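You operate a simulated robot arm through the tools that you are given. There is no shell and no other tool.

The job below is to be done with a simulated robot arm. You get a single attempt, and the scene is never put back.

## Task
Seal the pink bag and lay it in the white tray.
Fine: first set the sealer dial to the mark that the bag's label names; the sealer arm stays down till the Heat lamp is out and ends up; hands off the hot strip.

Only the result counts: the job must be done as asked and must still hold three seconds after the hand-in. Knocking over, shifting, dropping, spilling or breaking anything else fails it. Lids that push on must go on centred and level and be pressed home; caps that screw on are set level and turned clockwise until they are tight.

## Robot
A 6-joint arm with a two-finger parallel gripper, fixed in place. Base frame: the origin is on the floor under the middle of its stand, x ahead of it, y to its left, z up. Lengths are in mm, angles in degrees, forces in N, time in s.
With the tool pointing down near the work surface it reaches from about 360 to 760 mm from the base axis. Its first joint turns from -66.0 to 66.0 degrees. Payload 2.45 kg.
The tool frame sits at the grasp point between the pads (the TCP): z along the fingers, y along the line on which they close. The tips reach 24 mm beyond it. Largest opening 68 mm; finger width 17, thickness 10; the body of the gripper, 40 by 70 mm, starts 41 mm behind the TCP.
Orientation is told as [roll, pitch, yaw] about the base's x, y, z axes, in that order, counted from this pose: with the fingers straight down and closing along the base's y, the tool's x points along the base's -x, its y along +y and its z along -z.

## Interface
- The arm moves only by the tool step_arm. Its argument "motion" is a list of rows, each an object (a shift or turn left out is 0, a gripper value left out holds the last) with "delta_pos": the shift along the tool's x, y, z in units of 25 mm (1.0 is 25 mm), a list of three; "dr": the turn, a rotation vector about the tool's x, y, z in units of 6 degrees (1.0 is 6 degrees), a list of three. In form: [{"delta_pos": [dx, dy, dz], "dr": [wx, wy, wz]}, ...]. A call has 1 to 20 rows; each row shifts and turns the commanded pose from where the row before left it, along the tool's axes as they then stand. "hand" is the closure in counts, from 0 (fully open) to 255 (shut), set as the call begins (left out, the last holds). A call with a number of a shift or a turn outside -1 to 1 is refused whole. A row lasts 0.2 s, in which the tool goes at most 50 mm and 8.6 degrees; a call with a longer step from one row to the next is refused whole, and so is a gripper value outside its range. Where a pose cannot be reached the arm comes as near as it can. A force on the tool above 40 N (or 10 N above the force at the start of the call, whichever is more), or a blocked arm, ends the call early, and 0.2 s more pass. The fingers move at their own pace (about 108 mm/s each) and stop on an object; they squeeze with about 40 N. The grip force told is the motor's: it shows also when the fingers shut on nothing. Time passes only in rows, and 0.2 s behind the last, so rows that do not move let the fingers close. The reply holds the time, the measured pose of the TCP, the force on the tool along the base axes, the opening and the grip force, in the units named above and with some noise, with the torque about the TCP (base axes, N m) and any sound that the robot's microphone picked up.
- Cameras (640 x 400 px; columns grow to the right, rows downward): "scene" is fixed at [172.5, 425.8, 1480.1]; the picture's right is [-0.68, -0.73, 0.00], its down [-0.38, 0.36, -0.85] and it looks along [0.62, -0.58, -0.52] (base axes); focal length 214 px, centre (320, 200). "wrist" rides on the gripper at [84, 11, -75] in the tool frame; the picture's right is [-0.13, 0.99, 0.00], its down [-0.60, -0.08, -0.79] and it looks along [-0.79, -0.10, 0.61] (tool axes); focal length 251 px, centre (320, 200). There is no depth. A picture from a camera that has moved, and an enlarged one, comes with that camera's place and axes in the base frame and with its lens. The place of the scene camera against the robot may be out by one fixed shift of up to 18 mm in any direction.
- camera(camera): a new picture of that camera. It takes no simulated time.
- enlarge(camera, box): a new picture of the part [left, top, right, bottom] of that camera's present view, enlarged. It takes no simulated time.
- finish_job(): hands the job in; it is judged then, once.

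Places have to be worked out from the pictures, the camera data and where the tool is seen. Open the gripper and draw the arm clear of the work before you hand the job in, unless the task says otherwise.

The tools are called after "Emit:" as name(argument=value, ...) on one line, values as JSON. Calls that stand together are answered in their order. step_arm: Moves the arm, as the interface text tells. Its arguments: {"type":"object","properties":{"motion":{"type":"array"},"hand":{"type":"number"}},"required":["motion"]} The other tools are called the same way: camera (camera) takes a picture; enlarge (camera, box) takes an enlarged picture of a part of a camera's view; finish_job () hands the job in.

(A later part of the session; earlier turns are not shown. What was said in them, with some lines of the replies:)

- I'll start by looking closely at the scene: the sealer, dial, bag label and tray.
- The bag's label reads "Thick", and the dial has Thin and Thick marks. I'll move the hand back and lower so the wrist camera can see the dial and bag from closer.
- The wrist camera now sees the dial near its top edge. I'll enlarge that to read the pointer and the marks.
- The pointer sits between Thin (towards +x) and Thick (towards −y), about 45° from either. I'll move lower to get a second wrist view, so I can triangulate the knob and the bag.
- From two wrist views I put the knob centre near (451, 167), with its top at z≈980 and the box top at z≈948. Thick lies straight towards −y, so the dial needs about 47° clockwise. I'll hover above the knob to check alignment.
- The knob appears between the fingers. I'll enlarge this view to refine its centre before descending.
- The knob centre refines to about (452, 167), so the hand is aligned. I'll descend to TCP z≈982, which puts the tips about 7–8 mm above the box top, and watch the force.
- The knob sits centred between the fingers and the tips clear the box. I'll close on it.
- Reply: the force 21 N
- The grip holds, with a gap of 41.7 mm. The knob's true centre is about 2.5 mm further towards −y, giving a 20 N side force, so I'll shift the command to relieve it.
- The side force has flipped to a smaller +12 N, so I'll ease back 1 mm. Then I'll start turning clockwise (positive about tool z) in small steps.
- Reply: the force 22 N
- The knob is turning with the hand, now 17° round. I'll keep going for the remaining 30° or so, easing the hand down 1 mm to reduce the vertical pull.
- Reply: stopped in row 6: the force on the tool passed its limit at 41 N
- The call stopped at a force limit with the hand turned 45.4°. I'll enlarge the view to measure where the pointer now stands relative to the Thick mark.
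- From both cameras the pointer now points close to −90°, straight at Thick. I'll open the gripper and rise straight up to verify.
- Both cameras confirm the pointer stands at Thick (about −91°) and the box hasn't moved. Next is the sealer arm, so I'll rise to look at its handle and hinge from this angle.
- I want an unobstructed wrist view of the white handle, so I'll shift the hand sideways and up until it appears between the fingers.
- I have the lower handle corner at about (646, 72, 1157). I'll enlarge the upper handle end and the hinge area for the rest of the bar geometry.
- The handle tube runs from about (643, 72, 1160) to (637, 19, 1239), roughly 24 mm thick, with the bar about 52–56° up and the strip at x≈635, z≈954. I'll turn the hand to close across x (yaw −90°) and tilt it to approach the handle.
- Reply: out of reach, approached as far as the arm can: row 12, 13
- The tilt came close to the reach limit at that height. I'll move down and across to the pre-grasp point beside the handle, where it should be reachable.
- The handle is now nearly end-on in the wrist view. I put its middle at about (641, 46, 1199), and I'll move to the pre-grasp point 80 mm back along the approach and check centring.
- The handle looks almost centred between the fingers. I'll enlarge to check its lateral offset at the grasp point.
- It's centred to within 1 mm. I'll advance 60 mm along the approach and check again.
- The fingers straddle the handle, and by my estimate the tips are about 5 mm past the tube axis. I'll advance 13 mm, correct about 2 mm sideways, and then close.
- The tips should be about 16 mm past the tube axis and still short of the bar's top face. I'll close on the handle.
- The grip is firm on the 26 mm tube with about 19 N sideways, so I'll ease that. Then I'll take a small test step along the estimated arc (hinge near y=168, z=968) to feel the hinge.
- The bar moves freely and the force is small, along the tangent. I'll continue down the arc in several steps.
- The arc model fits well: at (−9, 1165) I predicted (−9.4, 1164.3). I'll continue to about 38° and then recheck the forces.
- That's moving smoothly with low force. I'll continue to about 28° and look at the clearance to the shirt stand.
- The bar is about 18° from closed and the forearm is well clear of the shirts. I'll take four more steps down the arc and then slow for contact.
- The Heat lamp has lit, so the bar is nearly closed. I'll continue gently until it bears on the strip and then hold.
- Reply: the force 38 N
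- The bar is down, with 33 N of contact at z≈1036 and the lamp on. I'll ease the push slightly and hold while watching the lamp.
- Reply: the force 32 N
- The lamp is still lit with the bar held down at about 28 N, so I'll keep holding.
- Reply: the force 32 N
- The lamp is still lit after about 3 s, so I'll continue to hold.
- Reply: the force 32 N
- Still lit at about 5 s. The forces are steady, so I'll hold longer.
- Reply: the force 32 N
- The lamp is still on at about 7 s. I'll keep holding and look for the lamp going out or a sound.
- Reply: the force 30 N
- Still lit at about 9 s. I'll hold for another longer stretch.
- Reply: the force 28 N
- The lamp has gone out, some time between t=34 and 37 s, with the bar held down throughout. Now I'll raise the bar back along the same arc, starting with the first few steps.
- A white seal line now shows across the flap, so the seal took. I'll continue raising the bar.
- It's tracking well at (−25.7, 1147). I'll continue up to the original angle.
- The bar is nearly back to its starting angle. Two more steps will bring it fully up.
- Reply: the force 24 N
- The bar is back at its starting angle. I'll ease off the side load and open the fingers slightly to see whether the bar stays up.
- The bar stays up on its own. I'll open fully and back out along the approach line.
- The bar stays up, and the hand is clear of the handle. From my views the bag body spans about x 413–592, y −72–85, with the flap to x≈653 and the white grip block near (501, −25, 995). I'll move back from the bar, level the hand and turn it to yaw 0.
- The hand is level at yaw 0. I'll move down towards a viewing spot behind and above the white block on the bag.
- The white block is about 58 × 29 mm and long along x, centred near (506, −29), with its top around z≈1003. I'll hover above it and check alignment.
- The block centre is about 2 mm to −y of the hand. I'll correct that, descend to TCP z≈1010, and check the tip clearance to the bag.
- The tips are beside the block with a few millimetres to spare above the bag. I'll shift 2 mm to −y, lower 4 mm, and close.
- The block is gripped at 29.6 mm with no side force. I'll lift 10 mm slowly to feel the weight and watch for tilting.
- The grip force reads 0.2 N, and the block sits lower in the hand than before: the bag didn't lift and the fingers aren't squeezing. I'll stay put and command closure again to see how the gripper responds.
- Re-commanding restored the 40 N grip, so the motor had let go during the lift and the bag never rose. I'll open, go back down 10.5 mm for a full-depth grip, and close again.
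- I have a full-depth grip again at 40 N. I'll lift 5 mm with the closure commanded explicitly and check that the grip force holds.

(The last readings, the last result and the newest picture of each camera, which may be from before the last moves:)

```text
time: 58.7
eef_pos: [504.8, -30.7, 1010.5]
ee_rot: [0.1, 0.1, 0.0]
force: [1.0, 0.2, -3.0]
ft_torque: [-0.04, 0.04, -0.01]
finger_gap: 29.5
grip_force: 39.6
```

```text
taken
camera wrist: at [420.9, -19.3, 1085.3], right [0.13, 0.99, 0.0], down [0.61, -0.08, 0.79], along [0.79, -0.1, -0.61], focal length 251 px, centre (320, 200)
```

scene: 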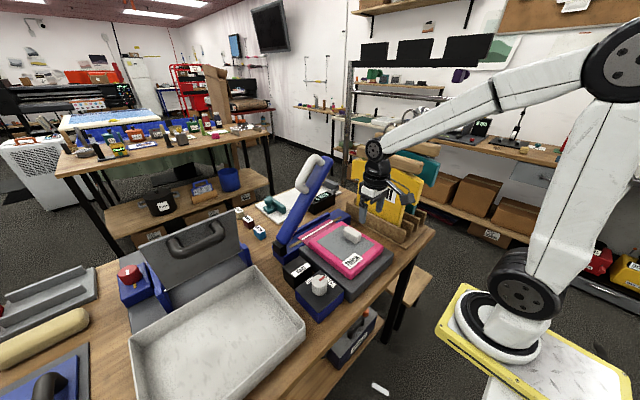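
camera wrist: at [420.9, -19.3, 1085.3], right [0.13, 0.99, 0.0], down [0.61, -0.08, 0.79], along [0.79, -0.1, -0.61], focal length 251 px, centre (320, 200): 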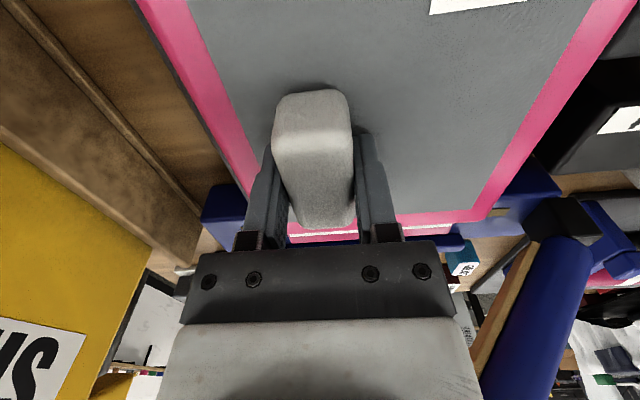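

The grip held, and the bag's weight (about 3 N) is on the hand with the block unmoved in the wrist view. I'll lift another 15 mm and check for tilt.

Emit:
step_arm(motion=[{"delta_pos": [0, 0, -0.15]}, {"delta_pos": [0, 0, -0.15]}, {"delta_pos": [0, 0, -0.15]}, {"delta_pos": [0, 0, -0.15]}], hand=255)

Emit:
camera(camera="wrist")

Emit:
enlarge(camera="scene", box=[280, 170, 410, 280])

```text
time: 59.7
eef_pos: [504.3, -31.6, 1026.2]
ee_rot: [0.1, 0.0, 0.0]
force: [-0.6, 0.6, -2.2]
ft_torque: [-0.07, -0.01, 0.01]
finger_gap: 29.5
grip_force: 40.0
```

```text
taken
camera wrist: at [420.9, -19.5, 1100.6], right [0.13, 0.99, 0.0], down [0.61, -0.08, 0.79], along [0.79, -0.1, -0.61], focal length 251 px, centre (320, 200)
```

wrist: 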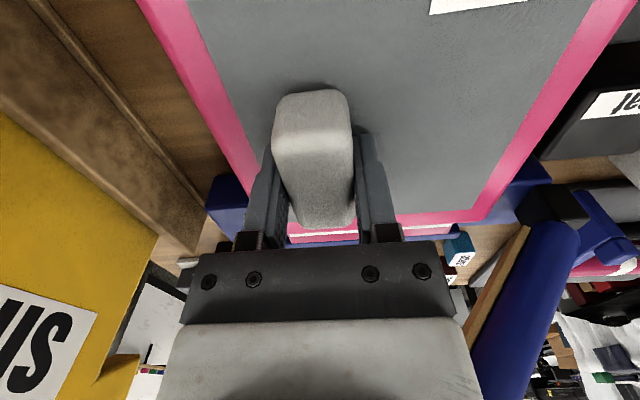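

```text
3.64 times, centred on (345, 225) of scene
camera zoom: at [172.6, 425.8, 1480.1], right [-0.68, -0.73, 0.0], down [-0.38, 0.36, -0.85], along [0.62, -0.58, -0.52], focal length 780 px, centre (229, 109)
```

zoom: 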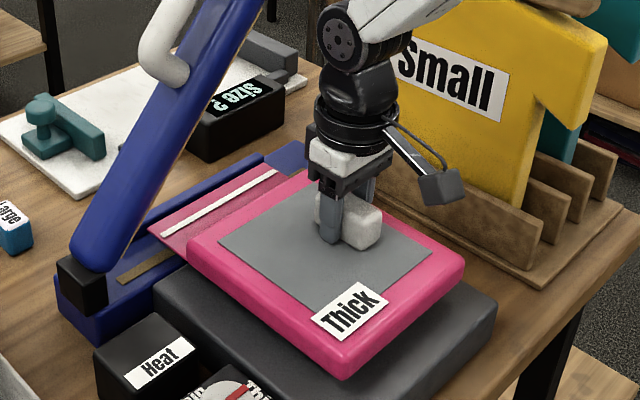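

The bag is lifted level, 20 mm up. Before rising further I'll draw it back 60 mm towards the robot so the flap clears the raised bar.

Emit:
step_arm(motion=[{"delta_pos": [0.4, 0, 0]}, {"delta_pos": [0.5, 0, 0]}, {"delta_pos": [0.5, 0, 0]}, {"delta_pos": [0.5, 0, 0]}, {"delta_pos": [0.5, 0, 0]}], hand=255)

Emit:
camera(camera="wrist")

Emit:
enlarge(camera="scene", box=[270, 160, 430, 290])

```text
time: 60.9
eef_pos: [444.8, -31.0, 1026.1]
ee_rot: [0.1, 0.1, 0.0]
force: [-0.6, 0.3, -2.3]
ft_torque: [-0.08, 0.03, -0.01]
finger_gap: 29.4
grip_force: 40.4
```

```text
taken
camera wrist: at [360.8, -19.7, 1100.5], right [0.13, 0.99, 0.0], down [0.61, -0.08, 0.79], along [0.79, -0.1, -0.61], focal length 251 px, centre (320, 200)
```

wrist: 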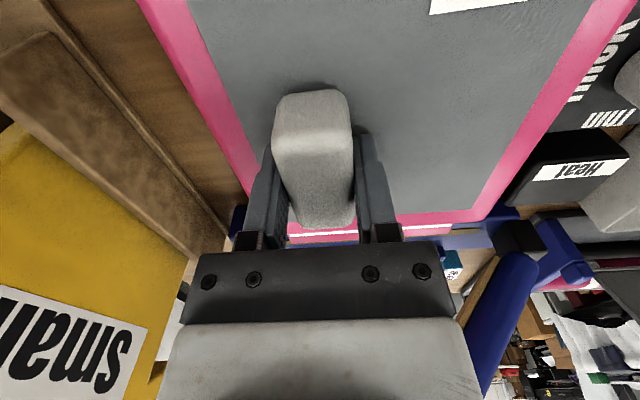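

```text
3.08 times, centred on (350, 225) of scene
camera zoom: at [172.6, 425.8, 1480.1], right [-0.68, -0.73, 0.0], down [-0.38, 0.36, -0.85], along [0.62, -0.58, -0.52], focal length 660 px, centre (228, 123)
```

zoom: 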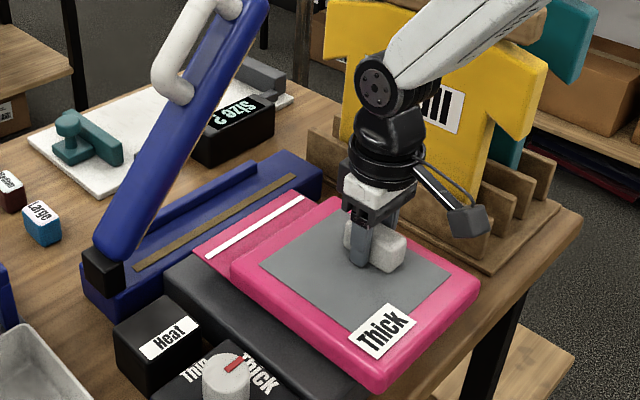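

The flap is clear of the sealer and the grip is steady at 40 N. I'll raise the bag 100 mm, easing a bit further back.

Emit:
step_arm(motion=[{"delta_pos": [0.15, 0, -0.5]}, {"delta_pos": [0.15, 0, -0.7]}, {"delta_pos": [0.15, 0, -0.7]}, {"delta_pos": [0.15, 0, -0.7]}, {"delta_pos": [0.15, 0, -0.7]}, {"delta_pos": [0, 0, -0.7]}], hand=255)

Emit:
camera(camera="scene")

Emit:
camera(camera="wrist")

```text
time: 62.3
eef_pos: [425.2, -31.6, 1126.5]
ee_rot: [0.1, 0.3, 0.0]
force: [-0.5, 0.5, -1.0]
ft_torque: [-0.05, 0.0, 0.0]
finger_gap: 29.7
grip_force: 39.4
```

```text
taken
```

scene: 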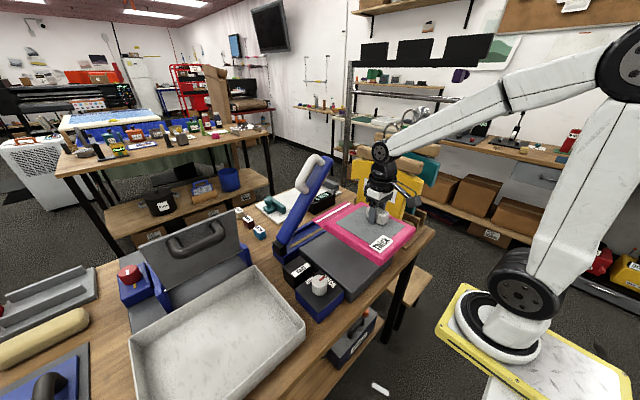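

```text
taken
camera wrist: at [342.2, -19.1, 1201.0], right [0.13, 0.99, 0.0], down [0.61, -0.08, 0.79], along [0.78, -0.1, -0.61], focal length 251 px, centre (320, 200)
```

wrist: 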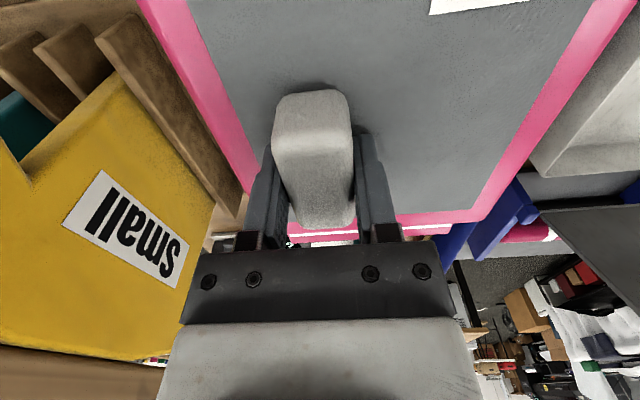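

The bag is held level at z≈1126. I'll carry it to +y, away from the shirt stand and sealer, before turning it.

Emit:
step_arm(motion=[{"delta_pos": [0, 0.5, 0]}, {"delta_pos": [0, 0.8, 0]}, {"delta_pos": [0, 0.8, 0]}, {"delta_pos": [0, 0.8, 0]}, {"delta_pos": [0, 0.8, 0]}, {"delta_pos": [0, 0.8, 0]}, {"delta_pos": [0, 0.8, 0]}, {"delta_pos": [0, 0.8, 0]}, {"delta_pos": [0, 0.8, 0]}, {"delta_pos": [0, 0.8, 0]}, {"delta_pos": [0, 0.8, 0]}, {"delta_pos": [0, 0.6, 0]}], hand=255)

Emit:
camera(camera="wrist")

Emit:
camera(camera="scene")

```text
time: 64.9
eef_pos: [426.2, 196.4, 1127.0]
ee_rot: [0.2, 0.2, 0.0]
force: [0.6, -0.3, -1.9]
ft_torque: [-0.05, 0.02, 0.02]
finger_gap: 29.6
grip_force: 40.2
```

```text
taken
camera wrist: at [342.5, 208.1, 1201.7], right [0.13, 0.99, 0.0], down [0.61, -0.08, 0.79], along [0.78, -0.1, -0.61], focal length 251 px, centre (320, 200)
```

wrist: 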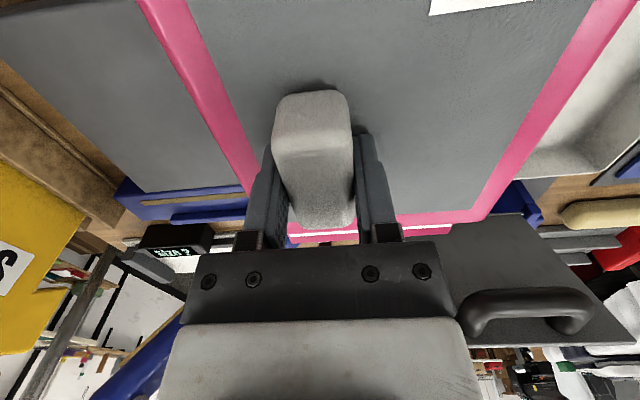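

```text
taken
```

scene: 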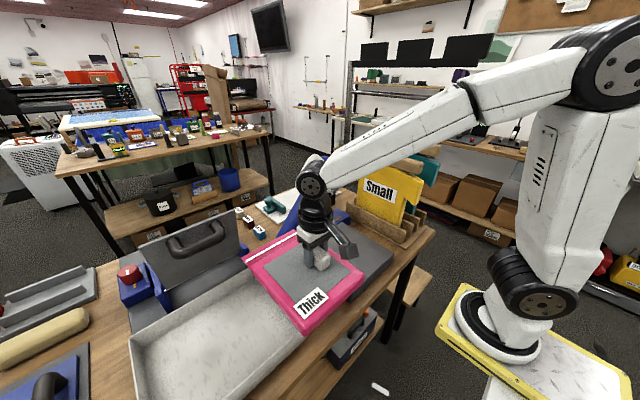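

The bag is now over clear space. I'll use the known hand position to calibrate the scene camera's offset and look closely at the tray.

Emit:
enlarge(camera="scene", box=[270, 200, 370, 290])

Emit:
enlarge(camera="scene", box=[110, 230, 330, 400])

```text
4.44 times, centred on (320, 245) of scene
camera zoom: at [172.6, 425.8, 1480.1], right [-0.68, -0.73, 0.0], down [-0.38, 0.36, -0.85], along [0.62, -0.58, -0.52], focal length 953 px, centre (320, 0)
```

zoom: 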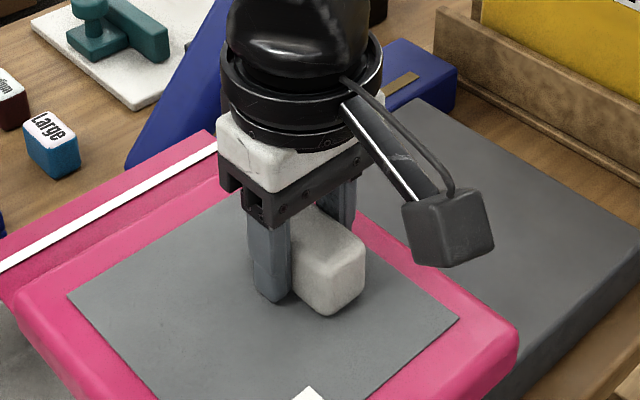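

```text
2.35 times, centred on (220, 315) of scene
camera zoom: at [172.6, 425.8, 1480.1], right [-0.68, -0.73, 0.0], down [-0.38, 0.36, -0.85], along [0.62, -0.58, -0.52], focal length 505 px, centre (555, -71)
```

zoom: 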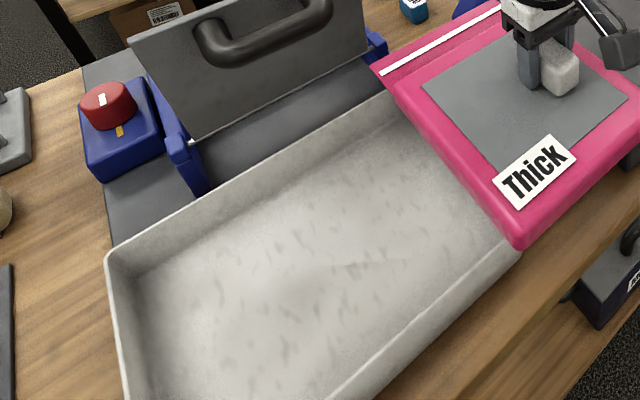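

The tray rim spans roughly x 403–648, y 257–575, so its centre is about (526, 416). The bag is about 240 mm long with its flap, so it has to lie along the tray's long y side. I'll turn the hand 90° clockwise here, where the sweep is clear.

Emit:
step_arm(motion=[{"dr": [0, 0, 0.5]}, {"dr": [0, 0, 0.8]}, {"dr": [0, 0, 0.8]}, {"dr": [0, 0, 0.8]}, {"dr": [0, 0, 0.8]}, {"dr": [0, 0, 0.8]}, {"dr": [0, 0, 0.8]}, {"dr": [0, 0, 0.8]}, {"dr": [0, 0, 0.8]}, {"dr": [0, 0, 0.6]}], hand=255)

Emit:
camera(camera="scene")

```text
time: 67.1
eef_pos: [425.4, 196.2, 1126.4]
ee_rot: [0.0, 0.1, -45.2]
force: [-0.7, 0.0, -2.2]
ft_torque: [-0.05, 0.07, 0.01]
finger_gap: 29.6
grip_force: 40.3
```

```text
taken
```

scene: 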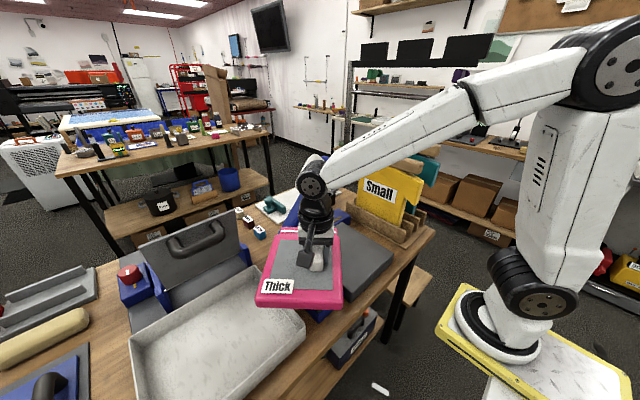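

Halfway round, with the bag level and the grip steady. I'll complete the remaining 45°.

Emit:
step_arm(motion=[{"dr": [0, 0, 0.5]}, {"dr": [0, 0, 0.8]}, {"dr": [0, 0, 0.8]}, {"dr": [0, 0, 0.8]}, {"dr": [0, 0, 0.8]}, {"dr": [0, 0, 0.8]}, {"dr": [0, 0, 0.8]}, {"dr": [0, 0, 0.8]}, {"dr": [0, 0, 0.8]}, {"dr": [0, 0, 0.6]}], hand=255)

Emit:
camera(camera="scene")

Emit:
camera(camera="wrist")

```text
time: 69.3
eef_pos: [426.0, 195.8, 1126.8]
ee_rot: [-0.1, 0.1, -90.0]
force: [-0.1, -0.1, -1.8]
ft_torque: [0.02, 0.08, -0.01]
finger_gap: 29.5
grip_force: 39.9
```

```text
taken
```

scene: 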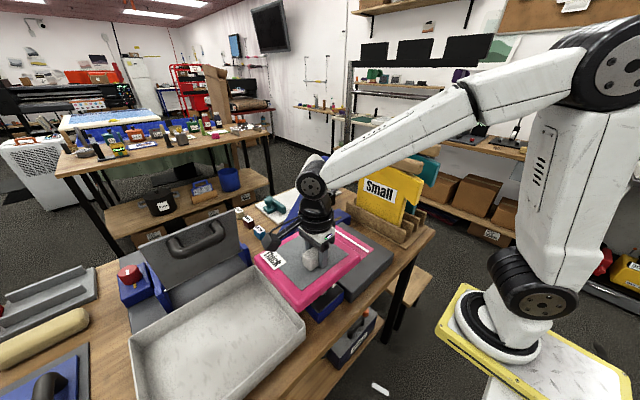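

```text
taken
camera wrist: at [437.5, 280.8, 1201.0], right [0.99, -0.13, 0.0], down [-0.08, -0.61, 0.79], along [-0.1, -0.79, -0.61], focal length 251 px, centre (320, 200)
```

wrist: 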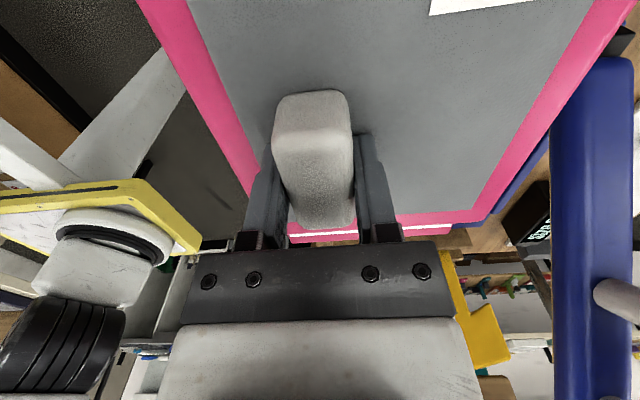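

The bag now lies along y. The press lid's handle is around x≈700, about 95 mm beyond the bag's edge on this route. I'll carry the bag over the tray at the same height.

Emit:
step_arm(motion=[{"delta_pos": [0.4, 0.1, 0]}, {"delta_pos": [0.8, 0.2, 0]}, {"delta_pos": [0.8, 0.2, 0]}, {"delta_pos": [0.8, 0.2, 0]}, {"delta_pos": [0.8, 0.2, 0]}, {"delta_pos": [0.8, 0.2, 0]}, {"delta_pos": [0.8, 0.2, 0]}, {"delta_pos": [0.8, 0.2, 0]}, {"delta_pos": [0.8, 0.2, 0]}, {"delta_pos": [0.8, 0.2, 0]}, {"delta_pos": [0.8, 0.2, 0]}, {"delta_pos": [0.8, 0.2, 0]}, {"delta_pos": [0.7, 0.2, 0]}], hand=255)

Emit:
camera(camera="scene")

Emit:
camera(camera="wrist")

Emit:
enlarge(camera="scene", box=[110, 200, 350, 400])

```text
time: 72.1
eef_pos: [487.9, 443.0, 1126.0]
ee_rot: [-0.1, 0.1, -89.9]
force: [-0.7, -0.2, -1.8]
ft_torque: [-0.01, 0.06, 0.01]
finger_gap: 29.5
grip_force: 39.7
```

```text
taken
```

scene: 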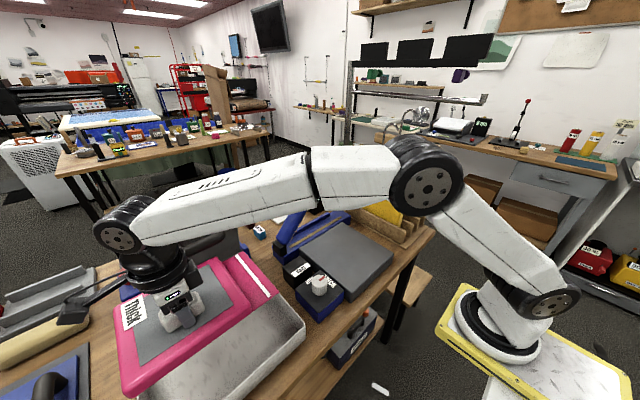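

```text
taken
camera wrist: at [499.4, 528.4, 1200.2], right [0.99, -0.13, 0.0], down [-0.08, -0.61, 0.79], along [-0.1, -0.79, -0.61], focal length 251 px, centre (320, 200)
```

wrist: 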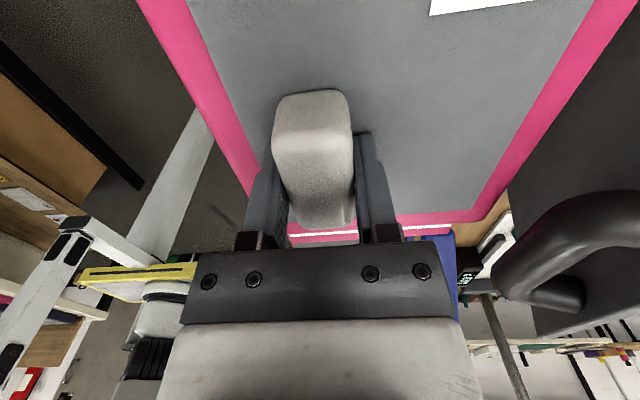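

```text
2.00 times, centred on (230, 300) of scene
camera zoom: at [172.6, 425.8, 1480.1], right [-0.68, -0.73, 0.0], down [-0.38, 0.36, -0.85], along [0.62, -0.58, -0.52], focal length 429 px, centre (500, 0)
```

zoom: 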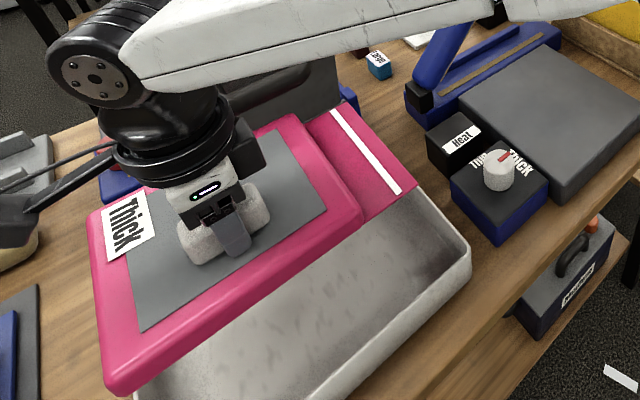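

The bag hangs level over the tray. I'll lower it 90 mm and check its position against the rim.

Emit:
step_arm(motion=[{"delta_pos": [0, 0, 0.5]}, {"delta_pos": [0, 0, 0.7]}, {"delta_pos": [0, 0, 0.7]}, {"delta_pos": [0, 0, 0.7]}, {"delta_pos": [0, 0, 0.6]}, {"delta_pos": [0, 0, 0.4]}], hand=255)

Emit:
enlarge(camera="scene", box=[90, 200, 330, 400])

Emit:
camera(camera="wrist")

```text
time: 73.5
eef_pos: [487.8, 444.0, 1036.1]
ee_rot: [-0.3, 0.0, -90.1]
force: [1.1, -0.2, -1.4]
ft_torque: [-0.01, 0.07, 0.01]
finger_gap: 29.5
grip_force: 40.0
```

```text
2.00 times, centred on (210, 300) of scene
camera zoom: at [172.6, 425.8, 1480.1], right [-0.68, -0.73, 0.0], down [-0.38, 0.36, -0.85], along [0.62, -0.58, -0.52], focal length 429 px, centre (540, 0)
```

zoom: 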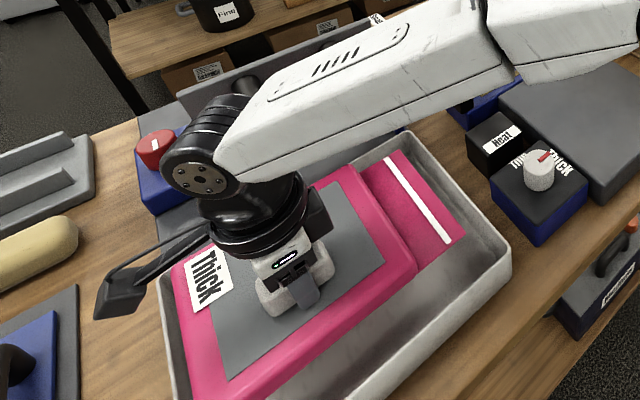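

```text
taken
camera wrist: at [499.3, 528.7, 1110.5], right [0.99, -0.13, 0.0], down [-0.08, -0.61, 0.79], along [-0.1, -0.79, -0.61], focal length 251 px, centre (320, 200)
```

wrist: 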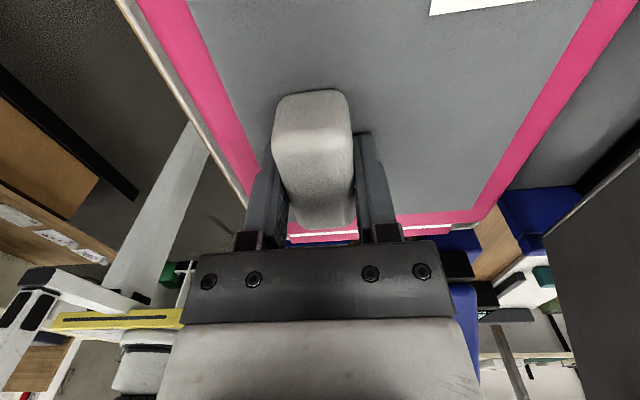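

The bag is inside the rim on all sides, with a bit more room on the −y side. I'll shift 8 mm to −y and lower another 36 mm.

Emit:
step_arm(motion=[{"delta_pos": [-0.32, 0, 0]}, {"delta_pos": [0, 0, 0.5]}, {"delta_pos": [0, 0, 0.5]}, {"delta_pos": [0, 0, 0.44]}], hand=255)

Emit:
enlarge(camera="scene", box=[90, 200, 330, 400])

Emit:
camera(camera="wrist")

```text
time: 74.5
eef_pos: [488.3, 436.1, 999.7]
ee_rot: [-0.1, 0.0, -90.0]
force: [-0.2, 0.5, -1.2]
ft_torque: [0.0, 0.05, -0.02]
finger_gap: 30.1
grip_force: 40.0
```

```text
2.00 times, centred on (210, 300) of scene
camera zoom: at [172.6, 425.8, 1480.1], right [-0.68, -0.73, 0.0], down [-0.38, 0.36, -0.85], along [0.62, -0.58, -0.52], focal length 429 px, centre (540, 0)
```

zoom: 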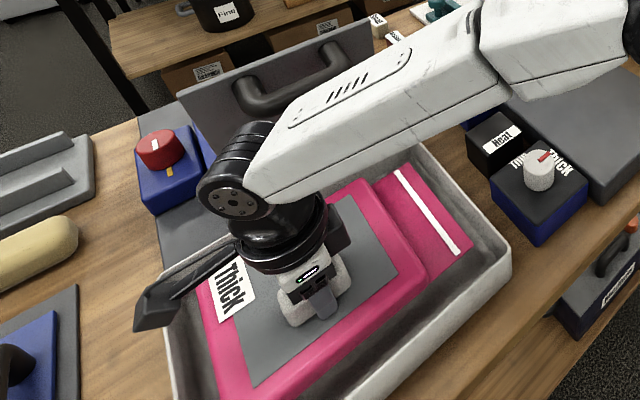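

```text
taken
camera wrist: at [499.7, 520.5, 1075.3], right [0.99, -0.13, 0.0], down [-0.08, -0.61, 0.79], along [-0.1, -0.79, -0.61], focal length 251 px, centre (320, 200)
```

wrist: 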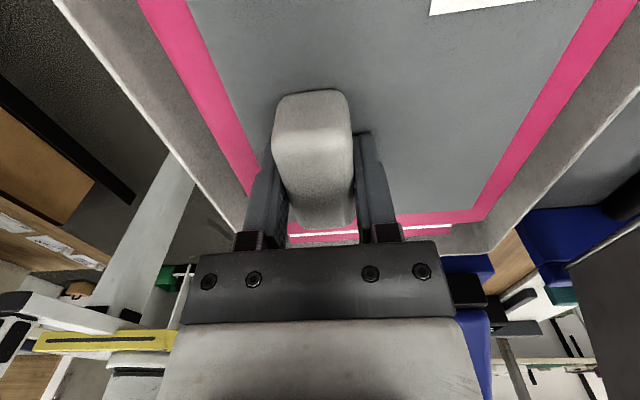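

The wrist view now shows the tray walls on both sides with the bag well inside. I'll lower slowly and watch for contact.

Emit:
step_arm(motion=[{"delta_pos": [0, 0, 0.2]}, {"delta_pos": [0, 0, 0.2]}, {"delta_pos": [0, 0, 0.2]}], hand=255)

Emit:
enlarge(camera="scene", box=[150, 250, 330, 400])

```text
time: 75.3
eef_pos: [488.9, 436.6, 986.4]
ee_rot: [-0.1, 0.0, -90.0]
force: [-1.2, 0.3, -1.4]
ft_torque: [0.02, 0.03, 0.0]
finger_gap: 29.5
grip_force: 39.8
```

```text
2.67 times, centred on (240, 325) of scene
camera zoom: at [172.6, 425.8, 1480.1], right [-0.68, -0.73, 0.0], down [-0.38, 0.36, -0.85], along [0.62, -0.58, -0.52], focal length 572 px, centre (533, -133)
```

zoom: 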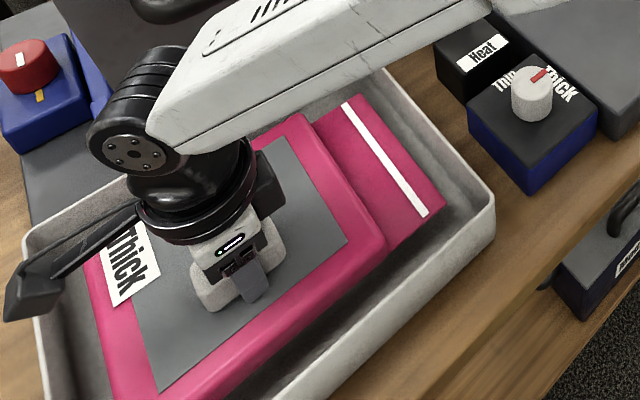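

There's no contact yet and the force is unchanged. I'll continue down in 5 mm steps.

Emit:
step_arm(motion=[{"delta_pos": [0, 0, 0.2]}, {"delta_pos": [0, 0, 0.2]}, {"delta_pos": [0, 0, 0]}], hand=255)

Emit:
enlarge(camera="scene", box=[150, 250, 330, 400])

```text
time: 76.1
eef_pos: [488.2, 435.4, 975.8]
ee_rot: [-0.2, 0.1, -90.1]
force: [0.8, -0.2, -2.6]
ft_torque: [-0.01, 0.06, -0.02]
finger_gap: 30.0
grip_force: 39.8
```

```text
2.67 times, centred on (240, 325) of scene
camera zoom: at [172.6, 425.8, 1480.1], right [-0.68, -0.73, 0.0], down [-0.38, 0.36, -0.85], along [0.62, -0.58, -0.52], focal length 572 px, centre (533, -133)
```

zoom: 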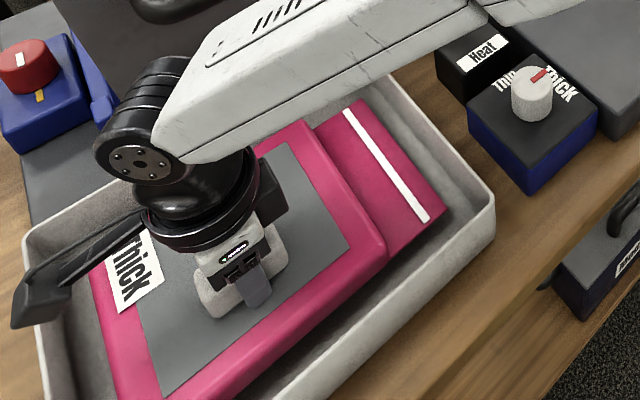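

Still free. I'll lower further in small steps towards the tray floor.

Emit:
step_arm(motion=[{"delta_pos": [0, 0, 0.2]}, {"delta_pos": [0, 0, 0.16]}, {"delta_pos": [0, 0, 0]}], hand=255)

Emit:
enlarge(camera="scene", box=[150, 250, 330, 400])

```text
time: 76.9
eef_pos: [488.2, 435.6, 967.7]
ee_rot: [0.0, 0.2, -90.0]
force: [-1.1, -0.4, -1.9]
ft_torque: [-0.03, 0.04, -0.03]
finger_gap: 29.7
grip_force: 40.4
```

```text
2.67 times, centred on (240, 325) of scene
camera zoom: at [172.6, 425.8, 1480.1], right [-0.68, -0.73, 0.0], down [-0.38, 0.36, -0.85], along [0.62, -0.58, -0.52], focal length 572 px, centre (533, -133)
```

zoom: 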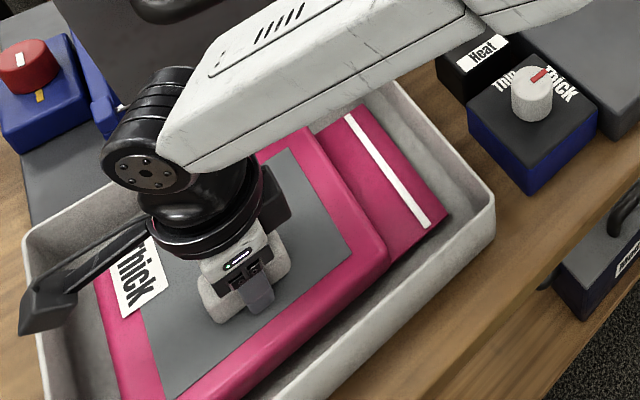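

No contact yet at z≈968. I'll continue in 4 mm steps.

Emit:
step_arm(motion=[{"delta_pos": [0, 0, 0.16]}, {"delta_pos": [0, 0, 0.16]}, {"delta_pos": [0, 0, 0]}], hand=255)

Emit:
camera(camera="wrist")

```text
time: 77.7
eef_pos: [486.8, 435.1, 959.5]
ee_rot: [-0.1, 0.2, -90.0]
force: [-0.6, -0.5, 3.0]
ft_torque: [-0.27, -0.35, -0.11]
finger_gap: 29.7
grip_force: 39.7
```

```text
taken
camera wrist: at [499.0, 520.7, 1034.1], right [0.99, -0.13, 0.0], down [-0.08, -0.61, 0.79], along [-0.1, -0.78, -0.61], focal length 251 px, centre (320, 200)
```

wrist: 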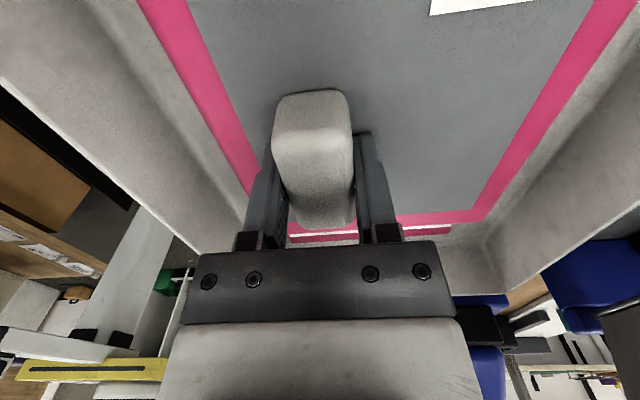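

The force changed to +3 N and the torques shifted, so the bag is on the tray floor. I'll open the gripper, wait, and lift straight up.

Emit:
step_arm(motion=[{"delta_pos": [0, 0, 0.03]}, {"delta_pos": [0, 0, 0]}], hand=255)

Emit:
step_arm(motion=[{"delta_pos": [0, 0, 0]}, {"delta_pos": [0, 0, 0]}, {"delta_pos": [0, 0, 0]}, {"delta_pos": [0, 0, -0.4]}, {"delta_pos": [0, 0, -0.6]}, {"delta_pos": [0, 0, -0.8]}, {"delta_pos": [0, 0, -1]}], hand=0)

Emit:
camera(camera="wrist")

Emit:
camera(camera="scene")

```text
time: 78.3
eef_pos: [488.0, 436.3, 960.9]
ee_rot: [0.0, 0.2, -90.0]
force: [-1.6, -1.2, 11.9]
ft_torque: [-1.06, -0.02, -0.03]
finger_gap: 29.5
grip_force: 39.9
```

```text
time: 79.9
eef_pos: [487.3, 435.1, 1028.8]
ee_rot: [-0.2, 0.1, -89.9]
force: [0.3, -0.5, -0.6]
ft_torque: [0.03, 0.01, 0.01]
finger_gap: 68.1
grip_force: 0.0
```

```text
taken
camera wrist: at [498.9, 520.6, 1103.2], right [0.99, -0.13, 0.0], down [-0.08, -0.61, 0.79], along [-0.1, -0.79, -0.61], focal length 251 px, centre (320, 200)
```

wrist: 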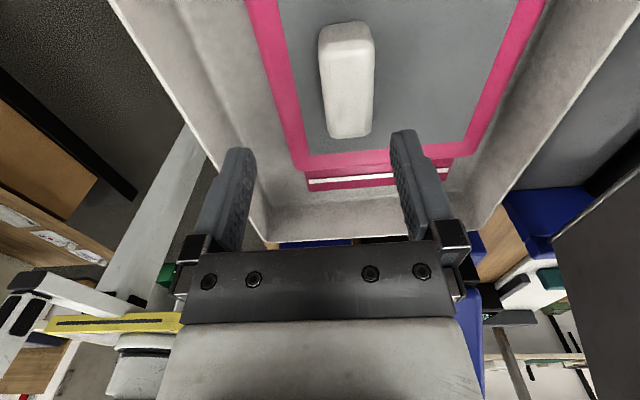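

```text
taken
```

scene: 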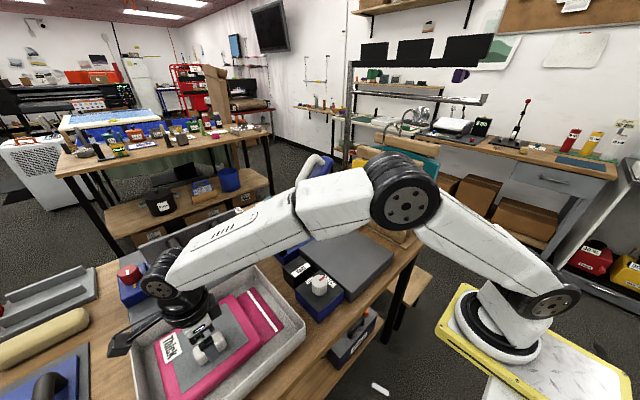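

The bag lies flat inside the tray with its seal line visible. I'll rise and draw the arm clear of the work.

Emit:
step_arm(motion=[{"delta_pos": [0, 0, -1]}, {"delta_pos": [0, 0, -1]}, {"delta_pos": [0, 0, -1]}, {"delta_pos": [0, 0, -1]}, {"delta_pos": [0, 0, -1]}, {"delta_pos": [0, 0, -1]}, {"delta_pos": [0, 0, -1]}, {"delta_pos": [0, 0, -1]}, {"delta_pos": [-0.8, -0.5, -0.5]}, {"delta_pos": [-0.8, -0.5, -0.5]}, {"delta_pos": [-0.8, -0.3, 0]}, {"delta_pos": [-0.8, 0, 0]}, {"delta_pos": [-0.8, 0, 0]}, {"delta_pos": [-0.8, 0, 0]}, {"delta_pos": [-0.8, 0, 0]}], hand=0)

Emit:
camera(camera="scene")

Emit:
enlarge(camera="scene", box=[110, 220, 350, 400])

Emit:
enlarge(camera="scene", box=[220, 140, 440, 300])

```text
time: 83.1
eef_pos: [456.9, 295.2, 1252.8]
ee_rot: [-0.1, 0.1, -90.0]
force: [1.3, -0.2, 0.6]
ft_torque: [0.01, 0.0, 0.0]
finger_gap: 68.0
grip_force: 0.1
```

```text
taken
```

scene: 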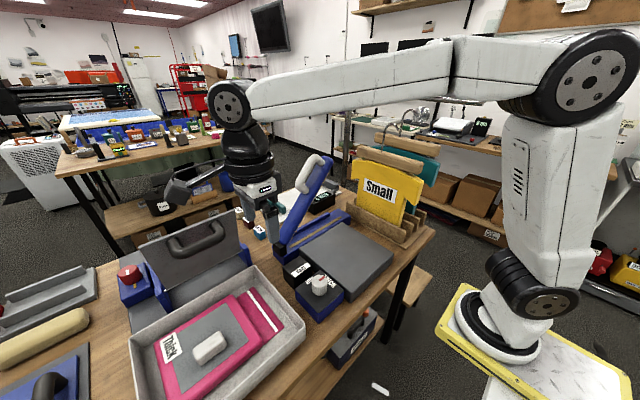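

```text
2.22 times, centred on (230, 310) of scene
camera zoom: at [172.5, 425.8, 1480.2], right [-0.68, -0.73, 0.0], down [-0.38, 0.36, -0.85], along [0.62, -0.58, -0.52], focal length 477 px, centre (520, -44)
```

zoom: 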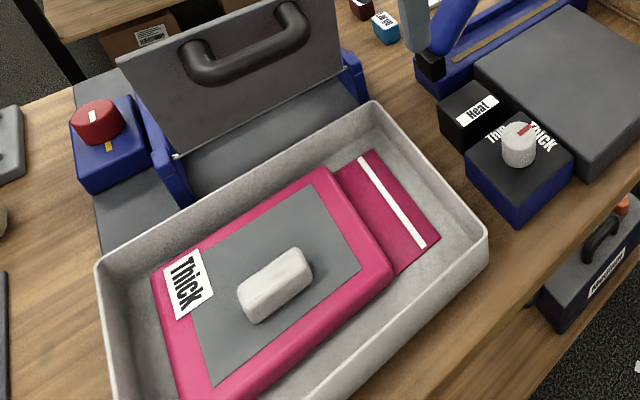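

```text
2.50 times, centred on (330, 220) of scene
camera zoom: at [172.5, 425.8, 1480.2], right [-0.68, -0.73, 0.0], down [-0.38, 0.36, -0.85], along [0.62, -0.58, -0.52], focal length 536 px, centre (295, 150)
```

zoom: 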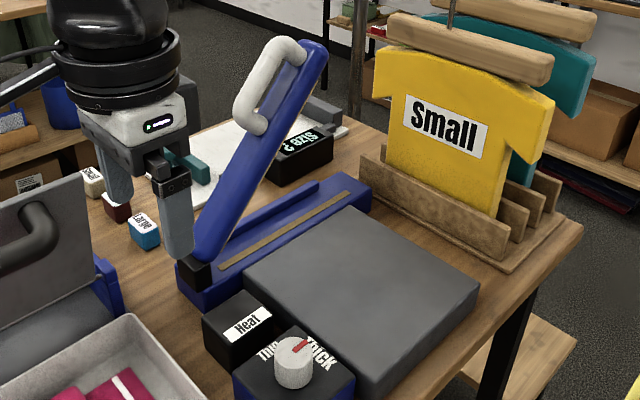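

The bag is flat in the white tray with a full seal line. The sealer arm is up, the lamp is out, the dial points at Thick, and the open hand is well clear, so I'm handing the job in.

Emit:
finish_job()

```text
The job is handed in.
```

The pink bag is sealed and lying flat inside the white tray, and I've handed the job in. I don't have the verdict, so the points below are what I saw in the last pictures and readings.

- **Dial:** the bag's label reads "Thick". I turned the knob about 45° clockwise, and the pointer now stands at the Thick mark.
- **Sealing:** I lowered the sealer arm by its handle and held it down until the Heat lamp went out, about 10–12 s. A full white seal line shows across the flap, and the gripper never touched the hot strip.
- **Sealer arm:** it is back up at its starting angle and stays there on its own.
- **Bag:** the first lift failed because the gripper motor let go, but the bag had not left the block. I gripped it again, and the second lift held all the way to the tray.
- **Surroundings:** nothing else looks moved or knocked over. The gripper is open and the arm is clear of the work.
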